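You operate a simulated robot arm through the tools that you are given. There is no shell and no other tool. Be economical: measure what you need, move in short steps, check, and stop when the job is done.

The job below is to be done with a simulated two-armed robot. You get a single attempt, and the scene is never put back.

## Task
Carry the blue seed tray under the peg board and press its holes.
Fine: roll the grey trolley against the wall bench and brake it before the tray is lifted; board up again; the green seed tray, its cover and other controls of the wall bench stay.

The check looks at the end state, three seconds after you hand in, the way a careful person would. Anything else that was tipped, shoved, dropped, spilled or broken makes it a failure. A push-on lid holds only when it is set on centred and level and pressed home; a screw cap is set on level and turned clockwise until tight.

## Robot
Two 6-joint arms with two-finger parallel grippers on one trunk, on a base that drives. Base frame: it is fixed to the floor where the robot stands at the start and does not move with it; the origin is under the middle of the robot, x ahead of it, y to its left, z up; the surface under the hand at the start is at about z = 773. Readings come in mm, degrees, newtons and seconds.
The left shoulder is at the start at [60, 187, 1197], the right one opposite. With the tool pointing down near the work surface each hand reaches from about 100 to 580 mm from the robot's upright axis, wherever it stands, measured 20 degrees to its own side. Places, roughly: base under the peg board [0, -600, 800]; dial below the grey heat mat [-1000, -1000, 700]; dial below the orange heat mat [-500, -700, 700]; green valve handle [-400, -700, 900]; grey trolley [500, -300, 500]; peg board [100, -800, 1000]; red lever [200, -200, 700]; switch below the grey heat mat [-1200, -1200, 700]; switch below the orange heat mat [-700, -900, 700]; switch beside the grow lamp plate [-1500, -1400, 700]. Payload 1.57 kg a hand.
The TCP of each hand is the grasp point between the finger pads, 30 mm short of the fingertips. In the tool frame z runs along the fingers and y along their closing line. The gripper opens to 110 mm. The fingers are 24 mm wide and 12 mm thick; the gripper's body (48 by 112 mm) begins 78 mm behind the TCP.
Orientation is that of the tool frame in the base frame, as a unit quaternion [x, y, z, w]. With the fingers straight down and closing along the base's y, the tool's x points along the base's -x, its y along +y and its z along -z.

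## Interface
- The arms move only by the tool nudge_tool. It takes "left_plan", "right_plan" or both (then of equal length, played together; a hand with none holds still); each is a list of rows, each a list of 3 entries, a list of its own where there are three numbers: the shift along the base's x, y, z in m, then the turn, a rotation vector about the base's x, y, z in degrees, then the gripper command, from -1 (fully open) to 1 (shut), values between in proportion. In form: [[[dx, dy, dz], [rx, ry, rz], grip], ...]. A call has 1 to 20 rows; each row is the pose to reach, as a shift and turn from the pose commanded when the call began. Rows are played at 5 a second. More than 50 mm and 8.6 degrees between two rows, or a gripper value outside its range, and nothing of the call is played. A pose out of reach is approached as far as the arm can. The call stops where the force on the tool passes 80 N (or 10 N more than at its start, if that is more) or the arm is blocked; 0.2 s more then pass. Each finger travels about 153 mm/s and halts on what it meets, pressing with about 43 N; the grip force reading is that of the motor and also rises with nothing between the fingers. The clock runs only during rows and for 0.2 s after the last one: add rows that repeat a pose to give the fingers time. It gives the time, the measured TCP pose, the force on the tool (base axes), the opening and the grip force at its end, in the units of the frame above (readings bear some noise), with the torque about the TCP (base axes, N m) and any sound that the robot's microphone picked up.
- Cameras (640 x 400 px; columns grow to the right, rows downward): "scene" is now at [1.8, -36.3, 1731.9]; the picture's right is [-0.53, -0.85, -0.00], its down [-0.70, 0.44, -0.56] and it looks along [0.48, -0.29, -0.83] (base axes); focal length 281 px, centre (320, 200). "left" rides on the left gripper at [70, -16, -141] in its tool frame; the picture's right is [0.23, 0.97, 0.00], its down [-0.85, 0.20, -0.48] and it looks along [-0.47, 0.11, 0.88] (tool axes); focal length 222 px, centre (320, 200). "right" rides on the right gripper at [70, 16, -141] in its tool frame; the picture's right is [-0.23, 0.97, 0.00], its down [-0.86, -0.20, -0.48] and it looks along [-0.47, -0.11, 0.88] (tool axes); focal length 222 px, centre (320, 200). There is no depth. A picture from a camera that has moved, and an enlarged one, comes with that camera's place and axes in the base frame and with its lens.
- capture(camera): a new picture of that camera. It takes no simulated time.
- raise_lower(by): slides the trunk up (or, below 0, down) by that many mm; the arms and the scene camera ride with it, the base frame stays. It gives what a move gives, with no picture.
- base_move(legs): drives the robot by 1 to 6 legs, each [ahead, left, turn to the left] in mm, mm and degrees, along the robot's own axes; the way and the turn of a leg run together, so that a leg with both is an arc; at most 1500 mm and 180 degrees a leg. The arms and the cameras ride along, it lands a little off, and it stops where it bumps. It gives what a move gives.
- pan_tilt(pan, tilt): turns the head with the scene camera to pan (to the left, within 86 degrees either way) and tilt (down, from -29 to 69), counted from straight ahead of the robot. It gives what a move gives.
- zoom(camera, box): a new picture of the part [left, top, right, bottom] of that camera's present view, enlarged. It takes no simulated time.
- close_job(): hands the job in; it is judged then, once.

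Work in short steps. Places have to be worked out from the pictures, the camera data and where the tool is seen: move nearer, look again, correct. Check each grasp and each placing, and mend what went wrong. You have 120 turns and 100 pictures in all, those below and enlarged ones among them. Open the grippers and draw the arms clear of the work before you hand the job in, unless the task says otherwise; then end with one line.

The tools are called after ">>>" as a command line: name --argument value ..., lists and objects as JSON in quotes. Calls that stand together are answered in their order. nudge_tool: Moves the arms, as the interface text tells. Its arguments: {"type":"object","properties":{"left_plan":{"type":"array","items":{"type":"array"}},"right_plan":{"type":"array","items":{"type":"array"}}},"required":[]} The other tools are called the same way: raise_lower (by) slides the trunk up or down; base_move (legs) drives the base; pan_tilt (pan, tilt) turns the head that bears the scene camera; capture (camera) takes a picture; zoom (camera, box) takes an enlarged picture of a part of a camera's view; close_job () hands the job in.

At the start:

```text
time_s: 0.0
left_ee_pos: [275.4, -53.2, 1446.1]
left_tool_rot: [-0.001, 1.0, 0.0, 0.001]
left_contact_force: [0.0, -0.1, 0.9]
left_torque: [0.0, 0.0, -0.02]
left_width: 110.1
left_grip_force: 0.1
right_ee_pos: [273.2, -425.3, 1399.0]
right_tool_rot: [0.0, 1.0, 0.0, 0.0]
right_contact_force: [0.3, 0.1, -0.9]
right_torque: [0.01, 0.0, 0.01]
right_width: 110.1
right_grip_force: 0.0
trunk travel left (down, up): [-825.0, 165.0]
robot x, y, heading: [1.5, 5.4, -0.2]
head pan, tilt: [-31.7, 56.0]
```

scene: 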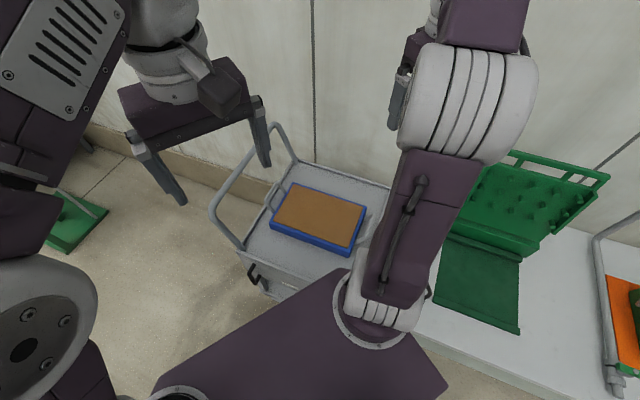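
right: 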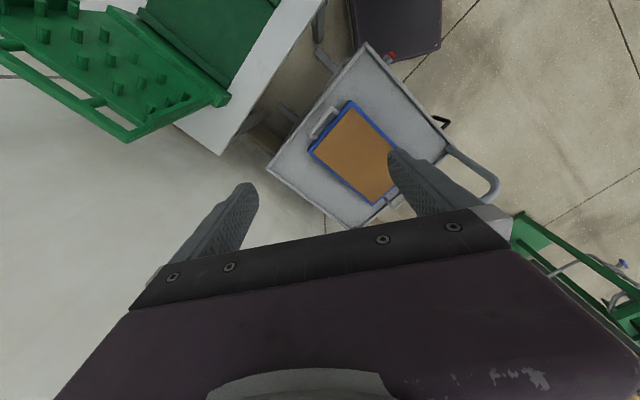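
left: 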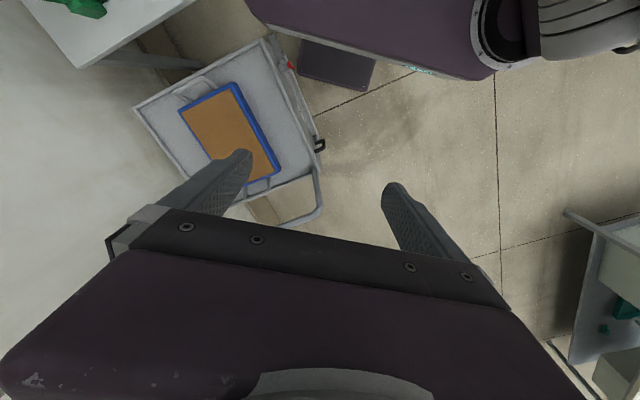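

The pictures show the blue tray on the grey trolley ahead-right, with the peg press on the bench to the right. I'll zoom in on both before moving.

>>> zoom --camera "scene" --box '[200, 100, 440, 310]'

>>> zoom --camera "right" --box '[220, 0, 520, 240]'

>>> pan_tilt --pan -80 --tilt 40

>>> capture --camera "scene"

```text
1.90 times, centred on (320, 205) of scene
camera zoom: at [1.8, -36.3, 1731.9], right [-0.53, -0.85, 0.0], down [-0.7, 0.44, -0.56], along [0.48, -0.29, -0.83], focal length 535 px, centre (320, 190)
```

zoom: 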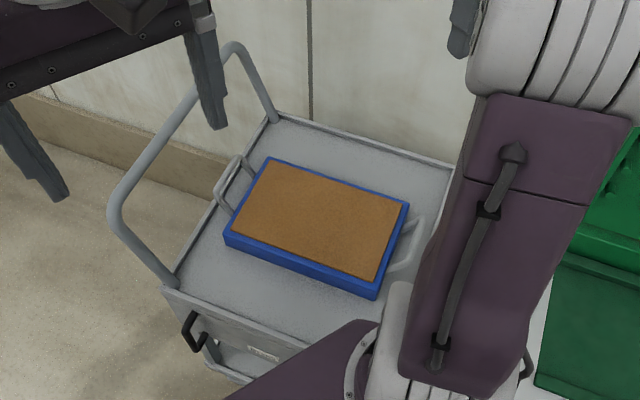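

```text
1.67 times, centred on (370, 120) of right
camera zoom: at [204.2, -408.2, 1541.7], right [0.23, 0.97, 0.0], down [0.86, -0.2, 0.48], along [0.47, -0.11, -0.88], focal length 370 px, centre (237, 333)
```

zoom: 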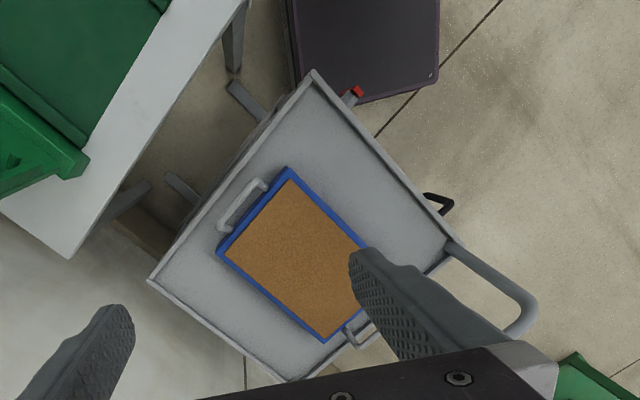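

```text
time_s: 1.2
left_ee_pos: [275.9, -52.1, 1445.0]
left_tool_rot: [-0.001, 1.0, 0.0, 0.001]
left_contact_force: [-0.7, 0.5, 0.2]
left_torque: [-0.01, -0.02, 0.01]
left_width: 110.1
left_grip_force: 0.1
right_ee_pos: [272.9, -425.1, 1402.0]
right_tool_rot: [-0.001, 1.0, 0.0, 0.0]
right_contact_force: [-0.3, 0.1, 0.0]
right_torque: [-0.03, 0.0, 0.01]
right_width: 110.0
right_grip_force: 0.1
trunk travel left (down, up): [-825.0, 165.0]
robot x, y, heading: [1.3, -3.4, 0.3]
head pan, tilt: [-80.0, 40.0]
```

```text
94 pictures are left
camera scene: at [-43.8, -82.5, 1753.8], right [-0.98, -0.17, 0.0], down [-0.11, 0.63, -0.77], along [0.13, -0.75, -0.64], focal length 281 px, centre (320, 200)
```

scene: 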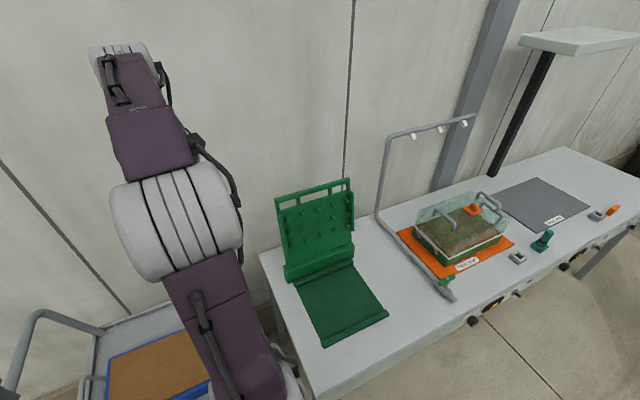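

Bench end, trolley and press all lie in a frame turned about −54°. The bench end is roughly 165 mm from the trolley, whose push handle is on its far side. I'll step left, away from the trolley corner, and turn to face the wall.

>>> base_move --legs '[[0, 210, 0], [0, 0, -54]]'

>>> pan_tilt --pan 0 --tilt 52

>>> capture --camera "scene"

>>> capture --camera "right"

>>> capture --camera "left"

```text
time_s: 5.2
left_ee_pos: [124.5, -44.8, 1445.5]
left_tool_rot: [0.446, 0.895, -0.001, 0.0]
left_contact_force: [-0.3, 0.3, 0.2]
left_torque: [0.01, -0.03, -0.03]
left_width: 109.7
left_grip_force: 0.0
right_ee_pos: [-174.9, -266.8, 1399.7]
right_tool_rot: [0.446, 0.895, -0.001, 0.0]
right_contact_force: [0.2, 0.4, -0.4]
right_torque: [-0.02, -0.01, 0.01]
right_width: 109.9
right_grip_force: 0.0
trunk travel left (down, up): [-825.0, 165.0]
robot x, y, heading: [0.2, 207.3, -52.6]
head pan, tilt: [-80.0, 40.0]
```

```text
time_s: 6.7
left_ee_pos: [123.3, -45.4, 1445.4]
left_tool_rot: [0.446, 0.895, 0.0, 0.001]
left_contact_force: [-0.2, 1.0, -0.1]
left_torque: [0.03, 0.0, 0.01]
left_width: 110.0
left_grip_force: 0.1
right_ee_pos: [-174.2, -266.2, 1400.7]
right_tool_rot: [0.447, 0.895, 0.0, 0.001]
right_contact_force: [1.2, 0.9, -0.6]
right_torque: [0.02, 0.01, -0.01]
right_width: 109.9
right_grip_force: 0.1
trunk travel left (down, up): [-825.0, 165.0]
robot x, y, heading: [-1.8, 206.0, -53.1]
head pan, tilt: [0.0, 52.0]
```

```text
93 pictures are left
camera scene: at [10.3, 196.5, 1737.0], right [-0.8, -0.6, 0.0], down [-0.47, 0.63, -0.62], along [0.37, -0.49, -0.79], focal length 281 px, centre (320, 200)
```

scene: 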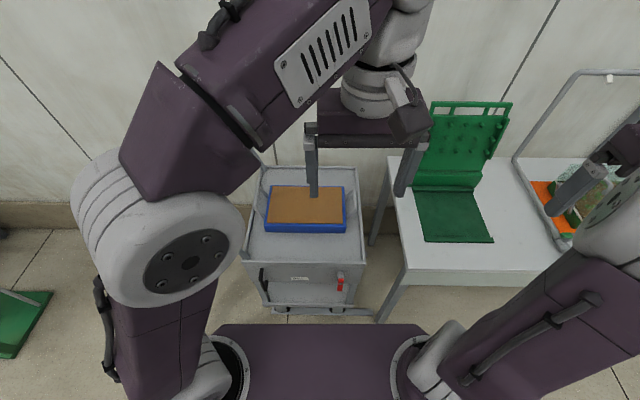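

```text
92 pictures are left
camera right: at [-203.3, -200.4, 1541.7], right [0.91, 0.4, 0.0], down [0.35, -0.8, 0.48], along [0.19, -0.44, -0.88], focal length 222 px, centre (320, 200)
```

right: 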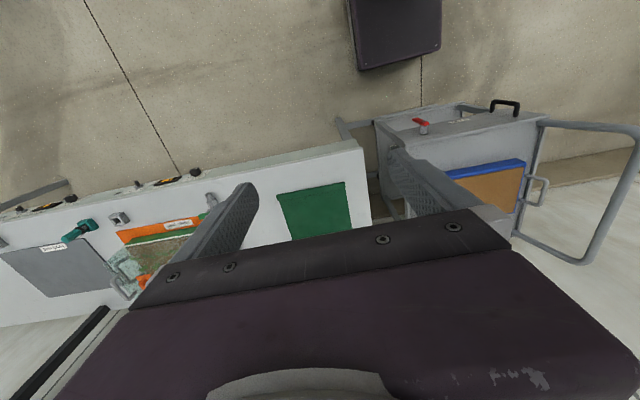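

```text
91 pictures are left
camera left: at [68.3, 1.1, 1587.6], right [0.64, 0.77, 0.0], down [0.67, -0.56, 0.48], along [0.37, -0.31, -0.88], focal length 222 px, centre (320, 200)
```

left: 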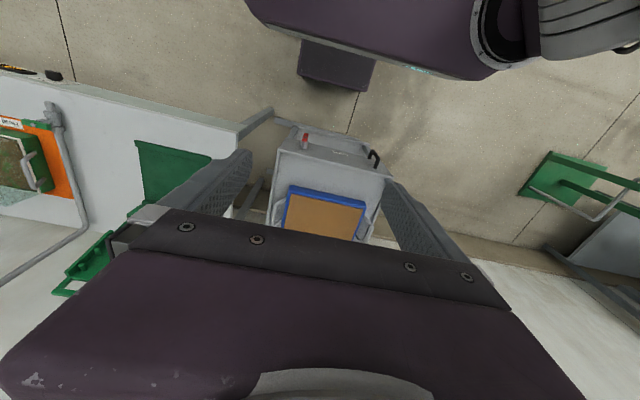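

The robot now faces the wall squarely. I'll zoom on the trolley front and the peg press for detail.

>>> zoom --camera "scene" --box '[230, 220, 390, 320]'

>>> zoom --camera "scene" --box '[350, 80, 550, 260]'

>>> zoom --camera "right" --box '[360, 80, 640, 270]'

```text
4.00 times, centred on (310, 270) of scene
camera zoom: at [10.3, 196.5, 1737.0], right [-0.8, -0.6, 0.0], down [-0.47, 0.63, -0.62], along [0.37, -0.49, -0.79], focal length 1123 px, centre (360, -80)
```

zoom: 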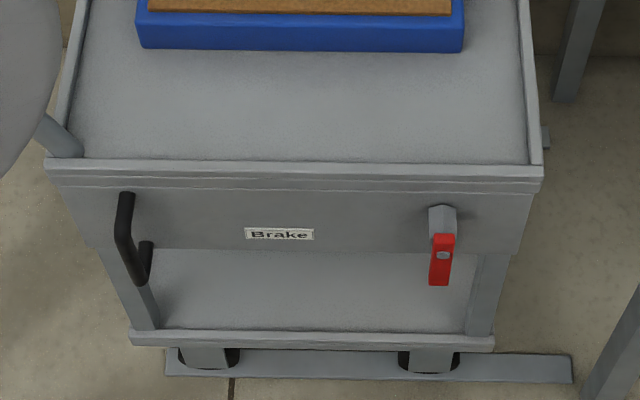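

```text
2.22 times, centred on (450, 170) of scene
camera zoom: at [10.3, 196.5, 1737.0], right [-0.8, -0.6, 0.0], down [-0.47, 0.63, -0.62], along [0.37, -0.49, -0.79], focal length 624 px, centre (31, 267)
```

zoom: 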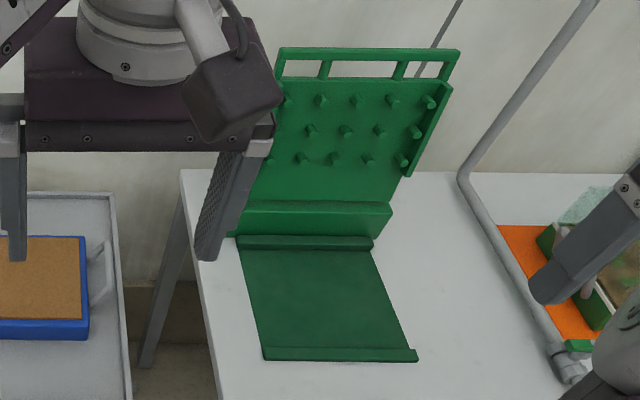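

```text
2.11 times, centred on (500, 175) of right
camera zoom: at [-203.3, -200.4, 1541.7], right [0.91, 0.4, 0.0], down [0.35, -0.8, 0.48], along [0.19, -0.44, -0.88], focal length 468 px, centre (-59, 253)
```

zoom: 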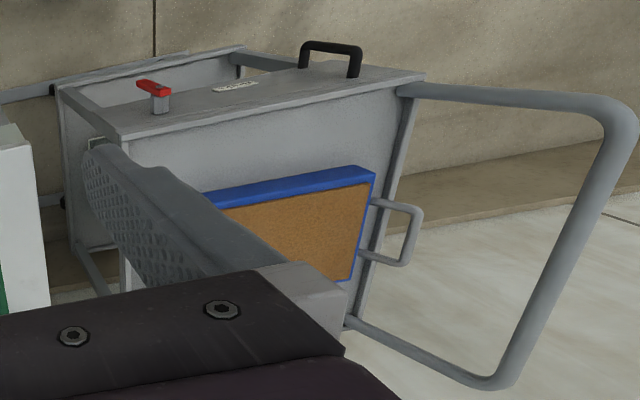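

The push bar's crossbar triangulates to z≈1000, running from about (545,4) to (813,−334). I'll drive in front of it, so the left hand can straddle the bar and push the trolley toward the bench.

>>> base_move --legs '[[0, 250, 0], [120, 0, 0]]'

>>> nudge_tool --left_plan '[[[0.04, 0.0, 0.0], [0, 0, 0], -1], [[0.08, 0.0, 0.0], [0, 0, 0], -1], [[0.12, -0.01, 0.0], [0, 0, 0], -1], [[0.15, -0.03, -0.03], [0, 0, 0], -1], [[0.17, -0.05, -0.07], [0, 0, 0], -1], [[0.18, -0.05, -0.11], [0, 0, 0], -1], [[0.18, -0.05, -0.15], [0, 0, 0], -1], [[0.18, -0.05, -0.15], [0, 0, 0], -1]]'

>>> capture --camera "left"

>>> capture --camera "scene"

```text
time_s: 9.3
left_ee_pos: [393.8, 12.2, 1446.6]
left_tool_rot: [0.446, 0.895, -0.001, 0.002]
left_contact_force: [0.5, 0.3, 0.7]
left_torque: [-0.02, 0.0, -0.01]
left_width: 110.0
left_grip_force: 0.1
right_ee_pos: [95.9, -210.2, 1401.9]
right_tool_rot: [0.446, 0.895, -0.001, 0.0]
right_contact_force: [0.1, 0.2, 0.1]
right_torque: [-0.04, -0.02, 0.0]
right_width: 110.0
right_grip_force: 0.1
trunk travel left (down, up): [-825.0, 165.0]
robot x, y, heading: [269.7, 260.9, -53.0]
head pan, tilt: [0.0, 52.0]
```

```text
time_s: 11.1
left_ee_pos: [573.2, -43.0, 1295.2]
left_tool_rot: [0.446, 0.895, 0.0, 0.002]
left_contact_force: [-0.4, 1.0, -0.1]
left_torque: [-0.01, 0.04, 0.0]
left_width: 109.6
left_grip_force: 0.0
right_ee_pos: [96.4, -212.6, 1401.7]
right_tool_rot: [0.446, 0.895, 0.0, 0.0]
right_contact_force: [-0.1, 0.8, 0.2]
right_torque: [-0.02, -0.02, -0.04]
right_width: 110.0
right_grip_force: 0.0
trunk travel left (down, up): [-825.0, 165.0]
robot x, y, heading: [272.2, 261.0, -53.0]
head pan, tilt: [0.0, 52.0]
```

```text
87 pictures are left
camera left: at [518.4, 3.7, 1437.3], right [0.64, 0.77, 0.0], down [0.67, -0.56, 0.48], along [0.37, -0.31, -0.88], focal length 222 px, centre (320, 200)
```

left: 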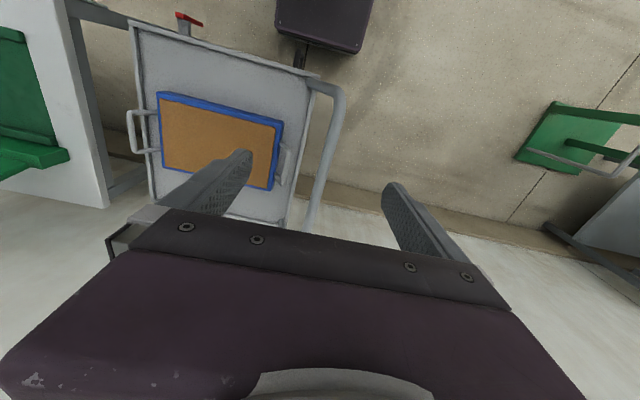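

```text
86 pictures are left
camera scene: at [280.9, 249.8, 1737.0], right [-0.8, -0.6, 0.0], down [-0.47, 0.63, -0.62], along [0.37, -0.49, -0.79], focal length 281 px, centre (320, 200)
```

scene: 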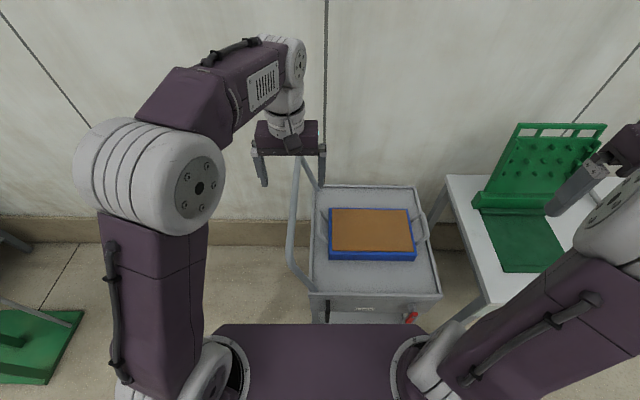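

The crossbar now measures l≈465 (along the robot's left axis), while the hand is at 432. I'll shift 33 mm left and descend part way.

>>> nudge_tool --left_plan '[[[0.026, 0.02, 0.0], [0, 0, 0], -1], [[0.026, 0.02, -0.05], [0, 0, 0], -1], [[0.026, 0.02, -0.1], [0, 0, 0], -1], [[0.026, 0.02, -0.15], [0, 0, 0], -1], [[0.026, 0.02, -0.19], [0, 0, 0], -1], [[0.026, 0.02, -0.19], [0, 0, 0], -1]]'

>>> capture --camera "left"

>>> capture --camera "scene"

```text
time_s: 12.5
left_ee_pos: [602.3, -20.5, 1103.6]
left_tool_rot: [0.445, 0.895, -0.001, 0.002]
left_contact_force: [-0.8, -0.1, 0.9]
left_torque: [-0.01, -0.02, -0.02]
left_width: 110.0
left_grip_force: 0.1
right_ee_pos: [96.1, -213.4, 1399.9]
right_tool_rot: [0.446, 0.895, -0.001, 0.001]
right_contact_force: [0.6, 0.0, 0.1]
right_torque: [-0.01, 0.0, 0.0]
right_width: 110.1
right_grip_force: 0.0
trunk travel left (down, up): [-825.0, 165.0]
robot x, y, heading: [271.6, 262.0, -53.2]
head pan, tilt: [0.0, 52.0]
```

```text
85 pictures are left
camera left: at [545.8, 25.6, 1245.8], right [0.64, 0.77, 0.0], down [0.67, -0.56, 0.48], along [0.37, -0.31, -0.88], focal length 222 px, centre (320, 200)
```

left: 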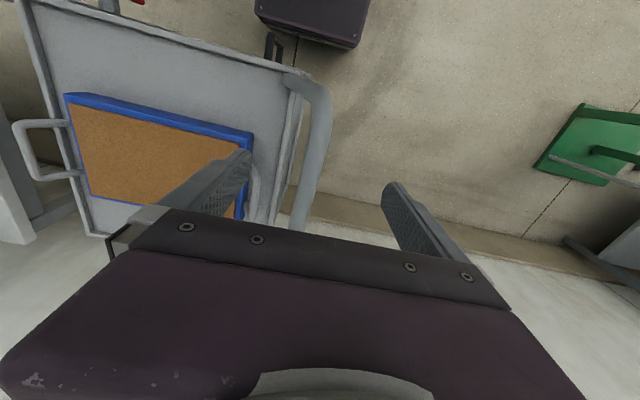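

```text
84 pictures are left
camera scene: at [280.5, 249.8, 1737.0], right [-0.8, -0.6, 0.0], down [-0.47, 0.63, -0.62], along [0.37, -0.49, -0.79], focal length 281 px, centre (320, 200)
```

scene: 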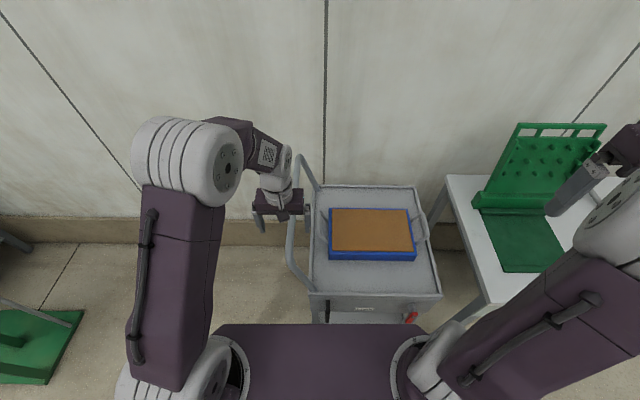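

The bar now reads l≈468, under the TCP at l=469. I'll go 40 mm deeper toward the wall, then descend around the bar with force watch.

>>> nudge_tool --left_plan '[[[0.024, -0.032, 0.0], [0, 0, 0], -1], [[0.024, -0.032, -0.04], [0, 0, 0], -1], [[0.024, -0.032, -0.08], [0, 0, 0], -1], [[0.024, -0.032, -0.11], [0, 0, 0], -1], [[0.024, -0.032, -0.11], [0, 0, 0], -1]]'

>>> capture --camera "left"

>>> zoom --camera "scene" --box '[220, 140, 460, 330]'

```text
time_s: 13.7
left_ee_pos: [626.0, -51.7, 994.9]
left_tool_rot: [0.446, 0.895, -0.001, 0.002]
left_contact_force: [-0.2, 0.1, 0.3]
left_torque: [0.01, -0.02, 0.0]
left_width: 110.0
left_grip_force: 0.1
right_ee_pos: [96.5, -213.3, 1400.4]
right_tool_rot: [0.446, 0.895, 0.0, -0.001]
right_contact_force: [0.3, -0.6, 0.6]
right_torque: [0.01, 0.02, 0.0]
right_width: 110.0
right_grip_force: 0.0
trunk travel left (down, up): [-825.0, 165.0]
robot x, y, heading: [267.9, 261.2, -52.8]
head pan, tilt: [0.0, 52.0]
```

```text
83 pictures are left
camera left: at [570.4, -6.0, 1137.0], right [0.64, 0.77, 0.0], down [0.67, -0.56, 0.48], along [0.37, -0.31, -0.88], focal length 222 px, centre (320, 200)
```

left: 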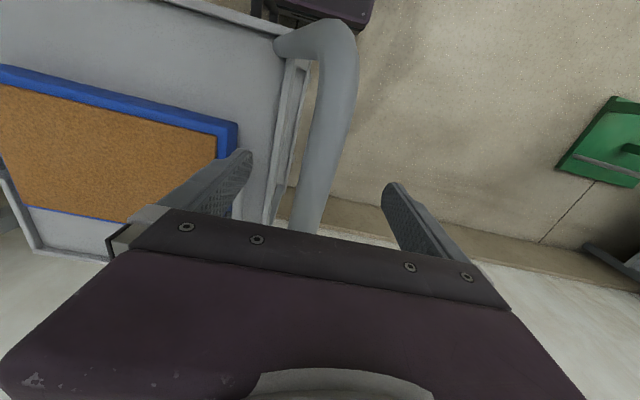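

```text
2.11 times, centred on (340, 235) of scene
camera zoom: at [280.8, 250.0, 1737.0], right [-0.8, -0.6, 0.0], down [-0.47, 0.63, -0.62], along [0.37, -0.49, -0.79], focal length 591 px, centre (278, 126)
```

zoom: 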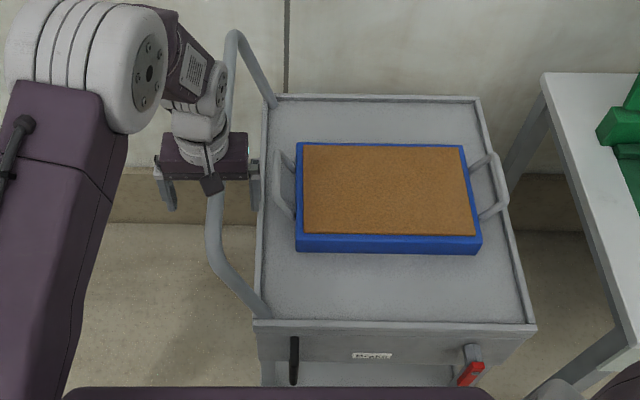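

The bar sits between the fingers. I'll close and check the opening.

>>> nudge_tool --left_plan '[[[0, 0, 0], [0, 0, 0], 0], [[0, 0, 0], [0, 0, 0], 0.5], [[0, 0, 0], [0, 0, 0], 0.8], [[0, 0, 0], [0, 0, 0], 0.8]]'

>>> capture --camera "left"

```text
time_s: 14.7
left_ee_pos: [623.2, -55.0, 993.5]
left_tool_rot: [0.445, 0.895, 0.001, 0.001]
left_contact_force: [-17.0, -9.6, -6.3]
left_torque: [0.01, -0.09, -0.28]
left_width: 28.5
left_grip_force: 10.1
right_ee_pos: [91.9, -214.6, 1398.6]
right_tool_rot: [0.446, 0.895, 0.002, 0.0]
right_contact_force: [0.2, -0.6, 0.4]
right_torque: [-0.05, -0.01, -0.01]
right_width: 110.1
right_grip_force: 0.2
trunk travel left (down, up): [-825.0, 165.0]
robot x, y, heading: [268.5, 259.1, -52.9]
head pan, tilt: [0.0, 52.0]
```

```text
81 pictures are left
camera left: at [567.8, -8.4, 1137.2], right [0.64, 0.77, 0.0], down [0.67, -0.56, 0.48], along [0.37, -0.31, -0.88], focal length 222 px, centre (320, 200)
```

left: 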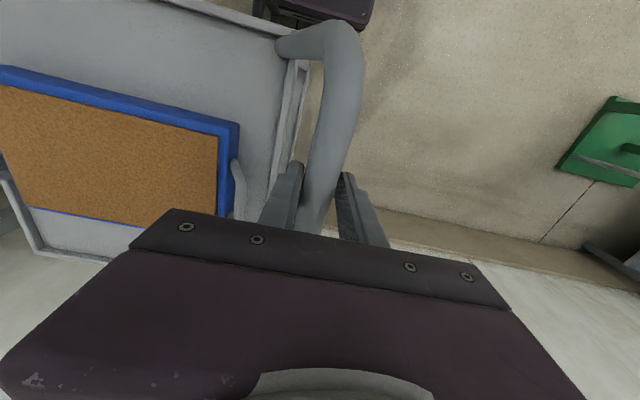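

The bar is gripped (28.5 mm). I'll roll the trolley 100 mm toward the bench.

>>> nudge_tool --left_plan '[[[-0.008, -0.006, 0], [0, 0, 0], 0.8], [[-0.02, -0.015, 0], [0, 0, 0], 0.8], [[-0.032, -0.024, 0], [0, 0, 0], 0.8], [[-0.044, -0.033, 0], [0, 0, 0], 0.8], [[-0.056, -0.042, 0], [0, 0, 0], 0.8], [[-0.068, -0.051, 0], [0, 0, 0], 0.8], [[-0.08, -0.06, 0], [0, 0, 0], 0.8], [[-0.08, -0.06, 0], [0, 0, 0], 0.8]]'

>>> capture --camera "scene"

```text
time_s: 16.5
left_ee_pos: [543.3, -112.6, 994.9]
left_tool_rot: [0.445, 0.895, -0.001, 0.001]
left_contact_force: [-6.8, 3.7, -2.5]
left_torque: [0.03, 0.05, -0.9]
left_width: 23.9
left_grip_force: 36.6
right_ee_pos: [94.8, -211.2, 1400.2]
right_tool_rot: [0.446, 0.895, 0.0, 0.0]
right_contact_force: [-0.7, 0.3, 0.3]
right_torque: [-0.03, 0.01, -0.02]
right_width: 109.9
right_grip_force: 0.0
trunk travel left (down, up): [-825.0, 165.0]
robot x, y, heading: [272.6, 261.1, -52.9]
head pan, tilt: [0.0, 52.0]
```

```text
80 pictures are left
camera scene: at [279.1, 250.4, 1737.0], right [-0.8, -0.6, 0.0], down [-0.47, 0.63, -0.62], along [0.37, -0.49, -0.79], focal length 281 px, centre (320, 200)
```

scene: 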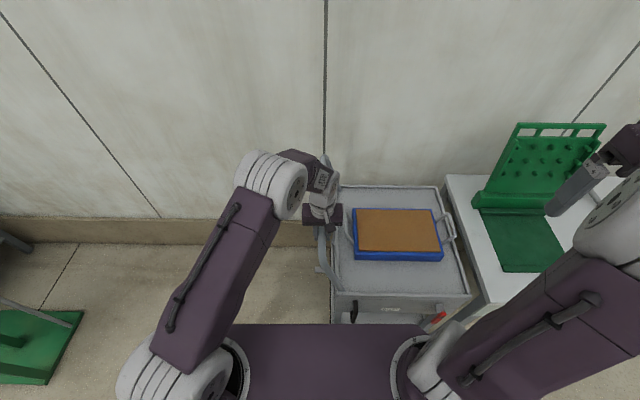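

Rolled 100 mm cleanly. Before closing the rest of the gap, I'll zoom to check the tray's right loop will clear the bench edge.

>>> zoom --camera "scene" --box '[330, 160, 530, 330]'

>>> zoom --camera "right" --box '[340, 60, 640, 260]'

```text
2.35 times, centred on (430, 245) of scene
camera zoom: at [279.1, 250.4, 1737.0], right [-0.8, -0.6, 0.0], down [-0.47, 0.63, -0.62], along [0.37, -0.49, -0.79], focal length 660 px, centre (61, 94)
```

zoom: 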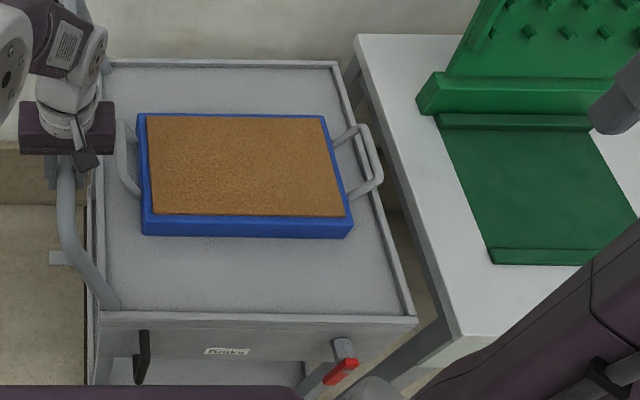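

```text
2.00 times, centred on (490, 160) of right
camera zoom: at [66.1, -146.7, 1541.6], right [0.91, 0.4, 0.0], down [0.35, -0.8, 0.48], along [0.19, -0.44, -0.88], focal length 444 px, centre (-20, 280)
```

zoom: 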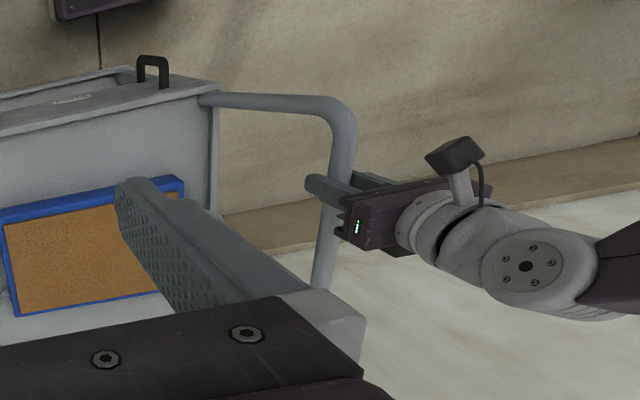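

The loop stays just within the trolley's rim and the gap is about 45–55 mm. I'll push on in fine steps until contact.

>>> nudge_tool --left_plan '[[[-0.008, -0.006, 0], [0, 0, 0], 0.8], [[-0.016, -0.012, 0], [0, 0, 0], 0.8], [[-0.024, -0.018, 0], [0, 0, 0], 0.8], [[-0.028, -0.021, 0], [0, 0, 0], 0.8], [[-0.032, -0.024, 0], [0, 0, 0], 0.8], [[-0.036, -0.027, 0], [0, 0, 0], 0.8], [[-0.04, -0.03, 0], [0, 0, 0], 0.8], [[-0.044, -0.033, 0], [0, 0, 0], 0.8], [[-0.048, -0.036, 0], [0, 0, 0], 0.8], [[-0.052, -0.039, 0], [0, 0, 0], 0.8], [[-0.056, -0.042, 0], [0, 0, 0], 0.8], [[-0.06, -0.045, 0], [0, 0, 0], 0.8]]'

>>> zoom --camera "scene" --box '[330, 160, 530, 330]'

```text
time_s: 19.1
left_ee_pos: [498.0, -146.4, 994.4]
left_tool_rot: [0.446, 0.895, 0.002, -0.001]
left_contact_force: [50.9, 43.7, 3.8]
left_torque: [-0.28, -0.55, -0.66]
left_width: 70.1
left_grip_force: 32.4
right_ee_pos: [108.1, -201.8, 1406.3]
right_tool_rot: [0.445, 0.896, -0.007, -0.002]
right_contact_force: [-0.3, 0.2, -0.2]
right_torque: [0.03, 0.0, -0.02]
right_width: 109.9
right_grip_force: 0.1
trunk travel left (down, up): [-825.0, 165.0]
robot x, y, heading: [274.8, 261.9, -52.8]
head pan, tilt: [0.0, 52.0]
```

```text
2.35 times, centred on (430, 245) of scene
camera zoom: at [296.9, 264.3, 1736.9], right [-0.8, -0.6, 0.01], down [-0.48, 0.62, -0.62], along [0.36, -0.5, -0.79], focal length 660 px, centre (61, 94)
```

zoom: 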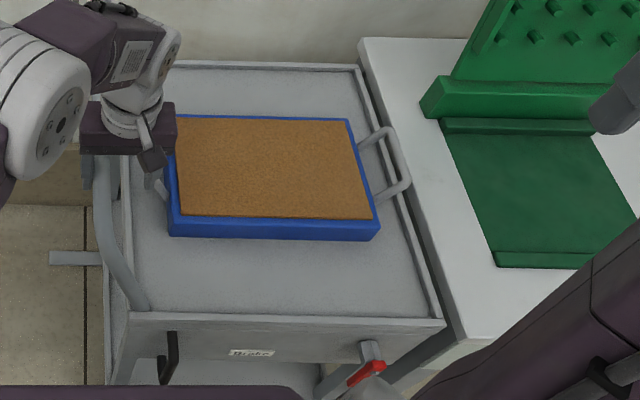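

Pushing reached about 67 N with the trolley halted, so it seems to be against the bench. I'll relax the hand and open it, then look again.

>>> nudge_tool --left_plan '[[[0.01, 0.0075, 0], [0, 0, 0], 0.5], [[0.02, 0.015, 0], [0, 0, 0], 0.0], [[0.02, 0.015, 0], [0, 0, 0], -0.5], [[0.02, 0.015, 0], [0, 0, 0], -1], [[0.02, 0.015, 0], [0, 0, 0], -1]]'

>>> zoom --camera "scene" --box '[330, 160, 530, 330]'

>>> capture --camera "left"

```text
time_s: 20.3
left_ee_pos: [505.0, -144.2, 995.9]
left_tool_rot: [0.446, 0.895, -0.001, 0.001]
left_contact_force: [-0.8, 0.1, -0.6]
left_torque: [-0.01, -0.01, -0.01]
left_width: 110.2
left_grip_force: 0.1
right_ee_pos: [95.7, -213.3, 1400.7]
right_tool_rot: [0.446, 0.895, 0.001, 0.0]
right_contact_force: [-0.5, -0.4, -0.3]
right_torque: [0.01, 0.0, -0.01]
right_width: 109.9
right_grip_force: 0.1
trunk travel left (down, up): [-825.0, 165.0]
robot x, y, heading: [270.3, 262.3, -52.8]
head pan, tilt: [0.0, 52.0]
```

```text
2.35 times, centred on (430, 245) of scene
camera zoom: at [280.8, 249.5, 1737.0], right [-0.8, -0.6, 0.0], down [-0.47, 0.63, -0.62], along [0.37, -0.49, -0.79], focal length 660 px, centre (61, 94)
```

zoom: 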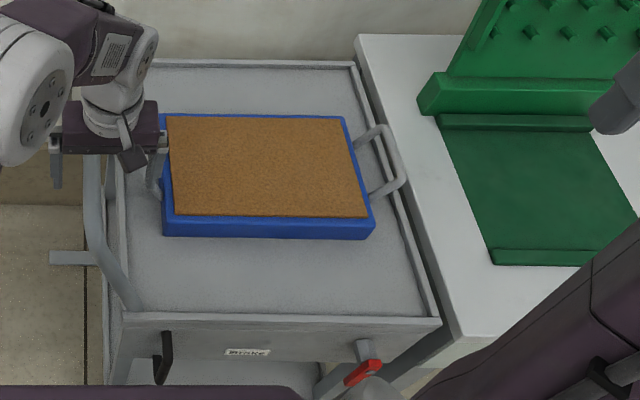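

```text
75 pictures are left
camera left: at [449.0, -97.6, 1137.6], right [0.64, 0.77, 0.0], down [0.67, -0.56, 0.48], along [0.37, -0.31, -0.88], focal length 222 px, centre (320, 200)
```

left: 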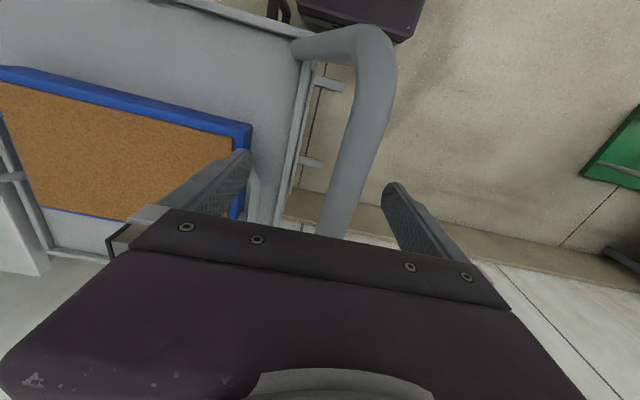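

The trolley is stopped against the bench. I'll lift the left hand clear and strafe right to face the trolley squarely, so I can inspect the contact and the brake lever.

>>> nudge_tool --left_plan '[[[0, 0, 0.05], [0, 0, 0], -1], [[0, 0, 0.1], [0, 0, 0], -1], [[0, 0, 0.15], [0, 0, 0], -1], [[0, 0, 0.2], [0, 0, 0], -1], [[0, 0, 0.25], [0, 0, 0], -1], [[0, 0, 0.3], [0, 0, 0], -1], [[-0.02, 0.03, 0.35], [0, 0, 0], -1], [[-0.04, 0.06, 0.4], [0, 0, 0], -1]]'

>>> base_move --legs '[[-40, 0, 0], [0, -330, 0]]'

>>> capture --camera "scene"

>>> capture --camera "left"

```text
refused: row 7 steps farther than a row can; nothing moved
```

```text
time_s: 21.9
left_ee_pos: [460.8, -130.2, 991.2]
left_tool_rot: [0.448, 0.894, 0.015, 0.005]
left_contact_force: [33.4, 16.5, 1.5]
left_torque: [-0.28, -0.35, -0.81]
left_width: 110.5
left_grip_force: 0.1
right_ee_pos: [40.9, -209.9, 1400.0]
right_tool_rot: [0.443, 0.897, -0.001, -0.001]
right_contact_force: [-0.6, -0.5, -0.5]
right_torque: [0.05, -0.04, -0.01]
right_width: 110.2
right_grip_force: 0.0
trunk travel left (down, up): [-825.0, 165.0]
robot x, y, heading: [209.1, 257.9, -52.4]
head pan, tilt: [0.0, 52.0]
stopped in leg 2: the force on the tool passed its limit at 109 N (the readings are from after the stop); the commanded pose is now the measured one
```

```text
74 pictures are left
camera scene: at [223.0, 253.5, 1737.0], right [-0.8, -0.61, 0.0], down [-0.48, 0.63, -0.61], along [0.37, -0.49, -0.79], focal length 281 px, centre (320, 200)
```

scene: 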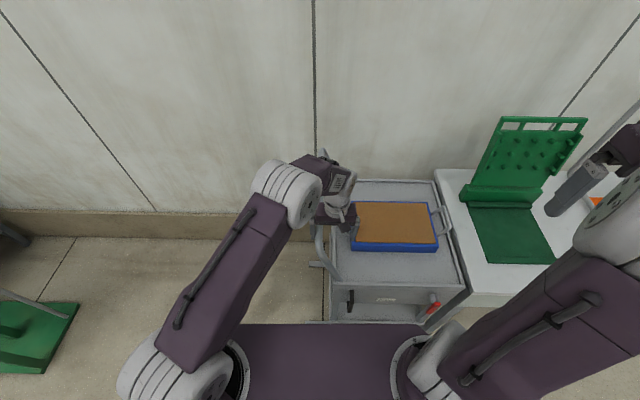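

```text
73 pictures are left
camera left: at [403.9, -87.1, 1134.5], right [0.64, 0.77, 0.03], down [0.66, -0.58, 0.48], along [0.38, -0.29, -0.88], focal length 222 px, centre (320, 200)
```

left: 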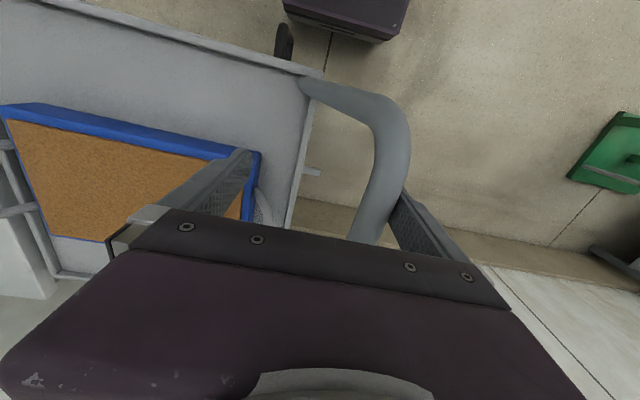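

That was my slip: the lift was refused, so the base drove the finger into the bar. It only pressed the trolley further toward the bench. I'll ease the hand left to free it and lift with legal steps.

>>> nudge_tool --left_plan '[[[0.012, 0.009, 0], [0, 0, 0], -1], [[0.028, 0.021, 0], [0, 0, 0], -1], [[0.028, 0.021, 0.04], [0, 0, 0], -1], [[0.028, 0.021, 0.08], [0, 0, 0], -1], [[0.028, 0.021, 0.12], [0, 0, 0], -1], [[0.028, 0.021, 0.16], [0, 0, 0], -1], [[0.028, 0.021, 0.2], [0, 0, 0], -1], [[0.028, 0.021, 0.24], [0, 0, 0], -1], [[0.028, 0.021, 0.28], [0, 0, 0], -1], [[0.028, 0.021, 0.32], [0, 0, 0], -1], [[0.028, 0.021, 0.36], [0, 0, 0], -1]]'

>>> zoom --camera "scene" --box '[300, 150, 500, 330]'

```text
time_s: 24.3
left_ee_pos: [485.3, -110.2, 1352.0]
left_tool_rot: [0.448, 0.894, 0.012, 0.004]
left_contact_force: [0.4, -0.7, 0.0]
left_torque: [-0.02, 0.01, 0.04]
left_width: 110.1
left_grip_force: 0.0
right_ee_pos: [38.1, -212.1, 1400.3]
right_tool_rot: [0.445, 0.896, 0.0, -0.002]
right_contact_force: [0.2, 0.4, 0.2]
right_torque: [0.04, -0.01, -0.01]
right_width: 110.5
right_grip_force: 0.1
trunk travel left (down, up): [-825.0, 165.0]
robot x, y, heading: [212.6, 263.7, -52.7]
head pan, tilt: [0.0, 52.0]
```

```text
2.22 times, centred on (400, 240) of scene
camera zoom: at [220.7, 251.3, 1737.0], right [-0.8, -0.61, 0.0], down [-0.48, 0.63, -0.61], along [0.37, -0.49, -0.79], focal length 624 px, centre (142, 111)
```

zoom: 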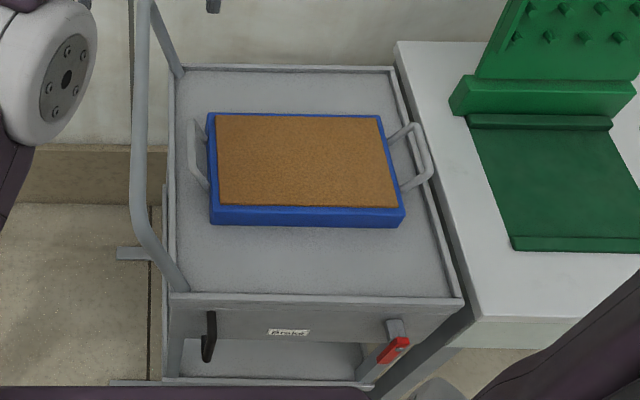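

The trolley looks tight to the bench. Both hands are high, so I'll strafe right to face it squarely.

>>> base_move --legs '[[0, -280, 0]]'

>>> capture --camera "scene"

>>> zoom --camera "scene" --box '[300, 200, 440, 310]'

```text
time_s: 26.2
left_ee_pos: [267.4, -276.0, 1352.7]
left_tool_rot: [0.446, 0.895, 0.009, 0.005]
left_contact_force: [1.5, 0.6, 0.0]
left_torque: [-0.01, 0.02, -0.02]
left_width: 109.8
left_grip_force: 0.0
right_ee_pos: [-180.8, -379.4, 1400.6]
right_tool_rot: [0.443, 0.897, 0.0, 0.001]
right_contact_force: [0.6, 0.2, 1.6]
right_torque: [0.0, 0.01, 0.0]
right_width: 109.9
right_grip_force: 0.0
trunk travel left (down, up): [-825.0, 165.0]
robot x, y, heading: [-15.0, 93.7, -52.6]
head pan, tilt: [0.0, 52.0]
```

```text
71 pictures are left
camera scene: at [1.6, 86.0, 1737.0], right [-0.79, -0.61, 0.0], down [-0.48, 0.63, -0.62], along [0.37, -0.49, -0.79], focal length 281 px, centre (320, 200)
```

scene: 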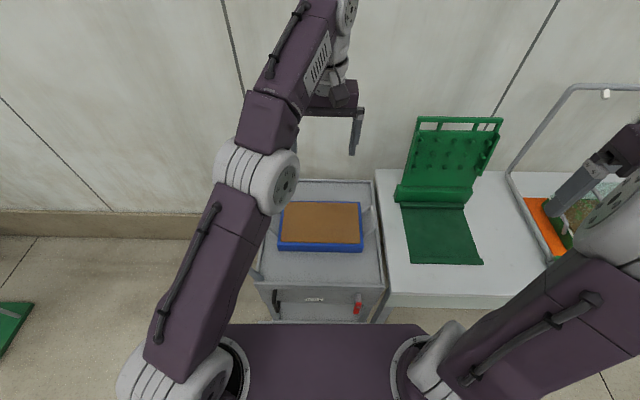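

```text
3.64 times, centred on (370, 255) of scene
camera zoom: at [1.6, 86.0, 1737.0], right [-0.79, -0.61, 0.0], down [-0.48, 0.63, -0.62], along [0.37, -0.49, -0.79], focal length 1021 px, centre (138, 0)
```

zoom: 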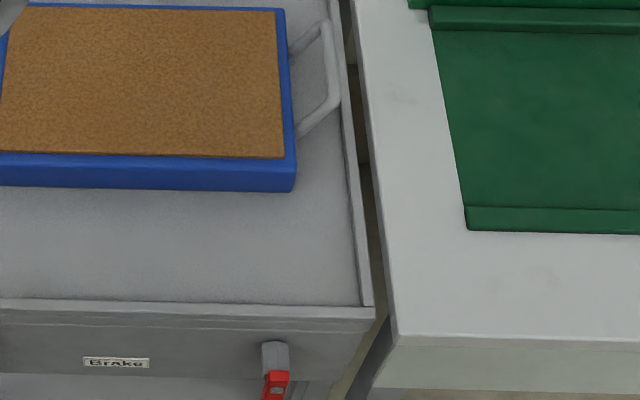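

Bench top is at z≈800, with only a few mm of visual gap; a bumper on the trolley's side accounts for the hard stop. Next I'll bring the right hand in front of the brake lever so its wrist camera can see how it works.

>>> nudge_tool --right_plan '[[[0.035, 0.032, 0], [0, 0, 0], -1], [[0.07, 0.064, 0], [0, 0, 0], -1], [[0.105, 0.096, 0], [0, 0, 0], -1], [[0.14, 0.128, 0], [0, 0, 0], -1], [[0.175, 0.16, 0], [0, 0, 0], -1], [[0.209, 0.193, 0], [0, 0, 0], -1], [[0.209, 0.193, -0.05], [0, 0, 0], -1], [[0.209, 0.193, -0.1], [0, 0, 0], -1], [[0.209, 0.193, -0.15], [0, 0, 0], -1], [[0.209, 0.193, -0.2], [0, 0, 0], -1], [[0.209, 0.193, -0.25], [0, 0, 0], -1], [[0.209, 0.193, -0.3], [0, 0, 0], -1], [[0.209, 0.193, -0.35], [0, 0, 0], -1], [[0.209, 0.193, -0.4], [0, 0, 0], -1], [[0.209, 0.193, -0.4], [0, 0, 0], -1]]'

>>> capture --camera "right"

```text
time_s: 29.4
left_ee_pos: [264.4, -276.9, 1352.9]
left_tool_rot: [0.447, 0.895, 0.01, 0.005]
left_contact_force: [-0.4, -0.3, -0.6]
left_torque: [-0.02, -0.01, -0.01]
left_width: 110.1
left_grip_force: 0.0
right_ee_pos: [40.5, -198.8, 995.0]
right_tool_rot: [0.443, 0.896, 0.001, 0.0]
right_contact_force: [-0.3, 0.4, 0.1]
right_torque: [-0.04, -0.02, 0.01]
right_width: 110.2
right_grip_force: 0.0
right hand out of reach, approached as far as the arm can: row 7, 11, 12, 13, 14, 15
trunk travel left (down, up): [-825.0, 165.0]
robot x, y, heading: [-9.0, 96.0, -52.8]
head pan, tilt: [0.0, 52.0]
```

```text
69 pictures are left
camera right: at [12.0, -134.4, 1136.8], right [0.91, 0.41, 0.0], down [0.36, -0.8, 0.48], along [0.2, -0.44, -0.88], focal length 222 px, centre (320, 200)
```

right: 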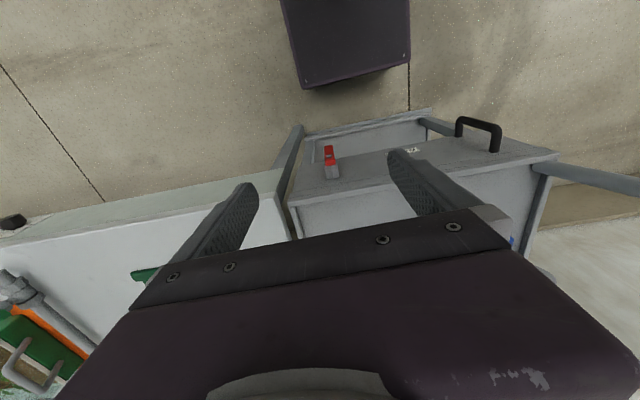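

I'll zoom on the lever and the trolley–bench gap.

>>> zoom --camera "right" --box '[280, 120, 380, 220]'

```text
4.00 times, centred on (330, 170) of right
camera zoom: at [12.0, -134.4, 1136.8], right [0.91, 0.41, 0.0], down [0.36, -0.8, 0.48], along [0.2, -0.44, -0.88], focal length 888 px, centre (280, 320)
```

zoom: 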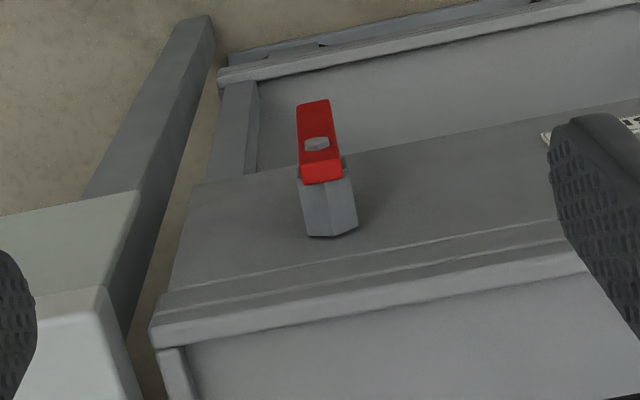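

The lever is a ~90 mm flat plate hanging from the end of a hex post, with a pivot screw at about l −82, a 245, z 728. It likely turns about the axis normal to the front. I'll back the base up and pitch the right tool 45° forward, so the fingers can take the lever tip without the body touching the deck.

>>> base_move --legs '[[-170, 0, 0]]'

>>> nudge_tool --right_plan '[[[0, 0, 0], [-6, -4.5, 0], -1], [[0, 0, -0.03], [-12, -9, 0], -1], [[0, 0, -0.06], [-18, -13.5, 0], -1], [[0, 0, -0.09], [-24, -18, 0], -1], [[0, 0, -0.12], [-30, -22.5, 0], -1], [[0, 0, -0.15], [-36, -27, 0], -1], [[0, 0, -0.19], [-36, -27, 0], -1], [[0, 0, -0.22], [-36, -27, 0], -1], [[0, 0, -0.22], [-36, -27, 0], -1]]'

>>> capture --camera "right"

```text
time_s: 30.9
left_ee_pos: [163.7, -146.4, 1351.8]
left_tool_rot: [0.447, 0.895, 0.009, 0.004]
left_contact_force: [0.5, 0.6, -0.6]
left_torque: [0.02, 0.02, 0.02]
left_width: 110.0
left_grip_force: 0.0
right_ee_pos: [-58.9, -68.7, 994.4]
right_tool_rot: [0.443, 0.897, 0.001, -0.002]
right_contact_force: [0.7, 0.0, -0.2]
right_torque: [0.01, 0.04, 0.02]
right_width: 110.0
right_grip_force: 0.0
trunk travel left (down, up): [-825.0, 165.0]
robot x, y, heading: [-116.6, 229.1, -52.7]
head pan, tilt: [0.0, 52.0]
```

```text
time_s: 32.1
left_ee_pos: [159.8, -148.8, 1348.1]
left_tool_rot: [0.449, 0.893, 0.014, 0.002]
left_contact_force: [0.8, -0.5, -0.6]
left_torque: [0.05, -0.01, -0.02]
left_width: 110.0
left_grip_force: 0.0
right_ee_pos: [-40.9, -110.3, 940.5]
right_tool_rot: [0.705, 0.638, -0.181, 0.253]
right_contact_force: [-0.1, -0.3, -0.5]
right_torque: [0.03, -0.01, 0.03]
right_width: 110.2
right_grip_force: 0.2
right hand out of reach, approached as far as the arm can: row 1, 2, 3, 4, 5, 6
trunk travel left (down, up): [-825.0, 165.0]
robot x, y, heading: [-111.2, 232.0, -52.6]
head pan, tilt: [0.0, 52.0]
stopped in row 6 (right hand): the arm was blocked; the commanded pose is now the measured one
```

```text
67 pictures are left
camera right: at [-25.6, 28.1, 1016.5], right [0.94, -0.24, 0.25], down [-0.33, -0.4, 0.86], along [-0.11, -0.89, -0.45], focal length 222 px, centre (320, 200)
```

right: 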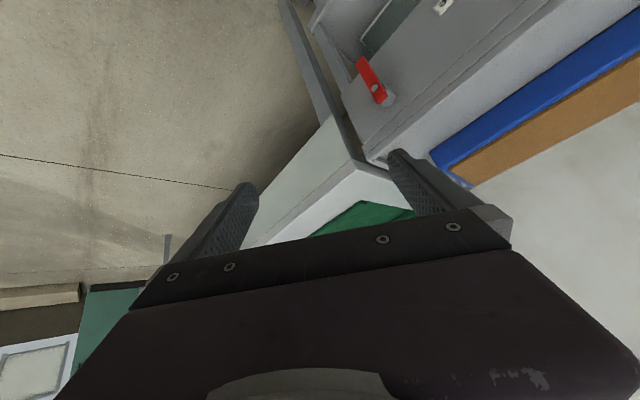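

The arm was blocked because the pitched wrist got too close to the trunk, and the tool also yawed. I'll move the hand forward first, then correct the orientation and lower it.

>>> nudge_tool --right_plan '[[[0.025, -0.03, 0], [0, 0, 0], -1], [[0.05, -0.055, 0], [0, 0, 0], -1], [[0.071, -0.075, 0], [0, 0, 0], -1], [[0.071, -0.065, 0], [-2.3, 0.9, 8], -1], [[0.071, -0.065, 0], [-4.5, 1.7, 16], -1], [[0.071, -0.065, 0], [-6.8, 2.6, 24], -1], [[0.071, -0.065, 0], [-9, 3.4, 32], -1], [[0.071, -0.065, 0], [-11.3, 4.3, 40.1], -1], [[0.071, -0.065, -0.04], [-11.3, 4.3, 40.1], -1], [[0.071, -0.065, -0.08], [-11.3, 4.3, 40.1], -1], [[0.071, -0.065, -0.12], [-11.3, 4.3, 40.1], -1], [[0.071, -0.065, -0.12], [-11.3, 4.3, 40.1], -1]]'

>>> capture --camera "right"

```text
time_s: 34.7
left_ee_pos: [161.0, -144.2, 1348.8]
left_tool_rot: [0.45, 0.893, 0.012, 0.003]
left_contact_force: [0.2, 0.0, 0.3]
left_torque: [0.0, 0.01, -0.06]
left_width: 110.0
left_grip_force: 0.0
right_ee_pos: [103.0, -210.7, 806.0]
right_tool_rot: [0.409, 0.829, -0.171, 0.341]
right_contact_force: [-0.3, -0.3, 0.3]
right_torque: [0.01, 0.01, -0.01]
right_width: 109.9
right_grip_force: 0.0
right hand out of reach, approached as far as the arm can: row 6, 7, 8, 9, 10, 11, 12
trunk travel left (down, up): [-825.0, 165.0]
robot x, y, heading: [-111.9, 230.5, -52.8]
head pan, tilt: [0.0, 52.0]
```

```text
66 pictures are left
camera right: at [25.9, -81.7, 856.0], right [0.87, 0.46, 0.16], down [0.01, -0.33, 0.94], along [0.49, -0.82, -0.29], focal length 222 px, centre (320, 200)
```

right: 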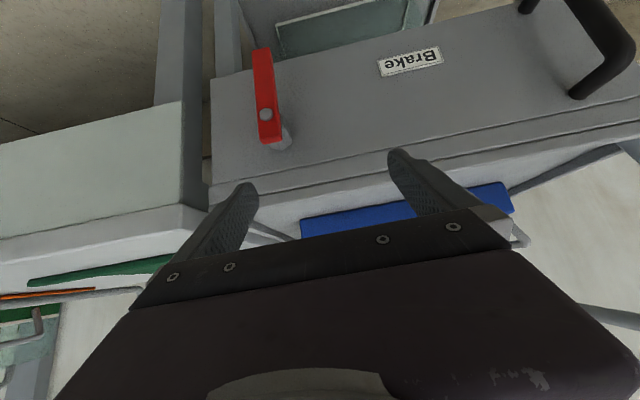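

Orientation is right now. Triangulated: pivot screw at a 250, l −86, z 711, with the tip at z≈630. To get comfortable arm posture I'll back up a little, then lower the trunk 150 mm.

>>> base_move --legs '[[-90, 0, 0]]'

>>> raise_lower --by -150

>>> capture --camera "right"

```text
time_s: 35.8
left_ee_pos: [107.4, -75.8, 1347.9]
left_tool_rot: [0.449, 0.893, 0.014, 0.001]
left_contact_force: [-0.1, 0.3, 0.7]
left_torque: [0.01, 0.0, 0.01]
left_width: 109.8
left_grip_force: 0.0
right_ee_pos: [48.8, -140.5, 804.2]
right_tool_rot: [0.409, 0.83, -0.169, 0.34]
right_contact_force: [0.2, 0.2, 0.3]
right_torque: [-0.02, 0.01, 0.05]
right_width: 109.7
right_grip_force: 0.1
trunk travel left (down, up): [-825.0, 165.0]
robot x, y, heading: [-168.8, 301.8, -52.9]
head pan, tilt: [0.0, 52.0]
```

```text
time_s: 37.6
left_ee_pos: [105.4, -73.4, 1199.9]
left_tool_rot: [0.449, 0.894, 0.012, 0.002]
left_contact_force: [-0.1, 0.1, -0.3]
left_torque: [0.03, 0.01, 0.01]
left_width: 109.8
left_grip_force: 0.1
right_ee_pos: [49.2, -139.0, 655.5]
right_tool_rot: [0.409, 0.829, -0.17, 0.343]
right_contact_force: [0.1, 0.9, 0.1]
right_torque: [0.03, 0.02, 0.02]
right_width: 109.8
right_grip_force: 0.1
trunk travel left (down, up): [-675.0, 315.0]
robot x, y, heading: [-171.9, 303.1, -52.3]
head pan, tilt: [0.0, 52.0]
```

```text
65 pictures are left
camera right: at [-28.6, -10.7, 706.6], right [0.87, 0.46, 0.16], down [0.01, -0.33, 0.94], along [0.49, -0.82, -0.29], focal length 222 px, centre (320, 200)
```

right: 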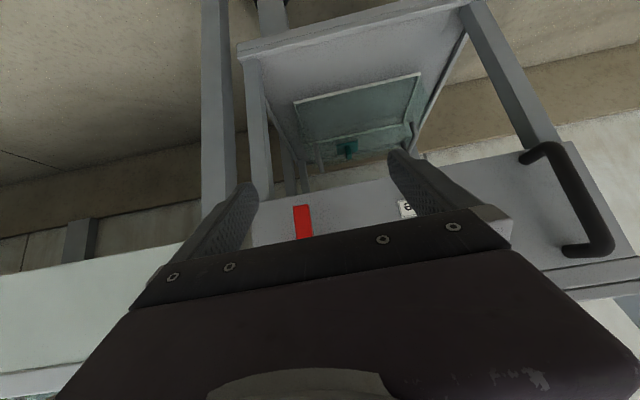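

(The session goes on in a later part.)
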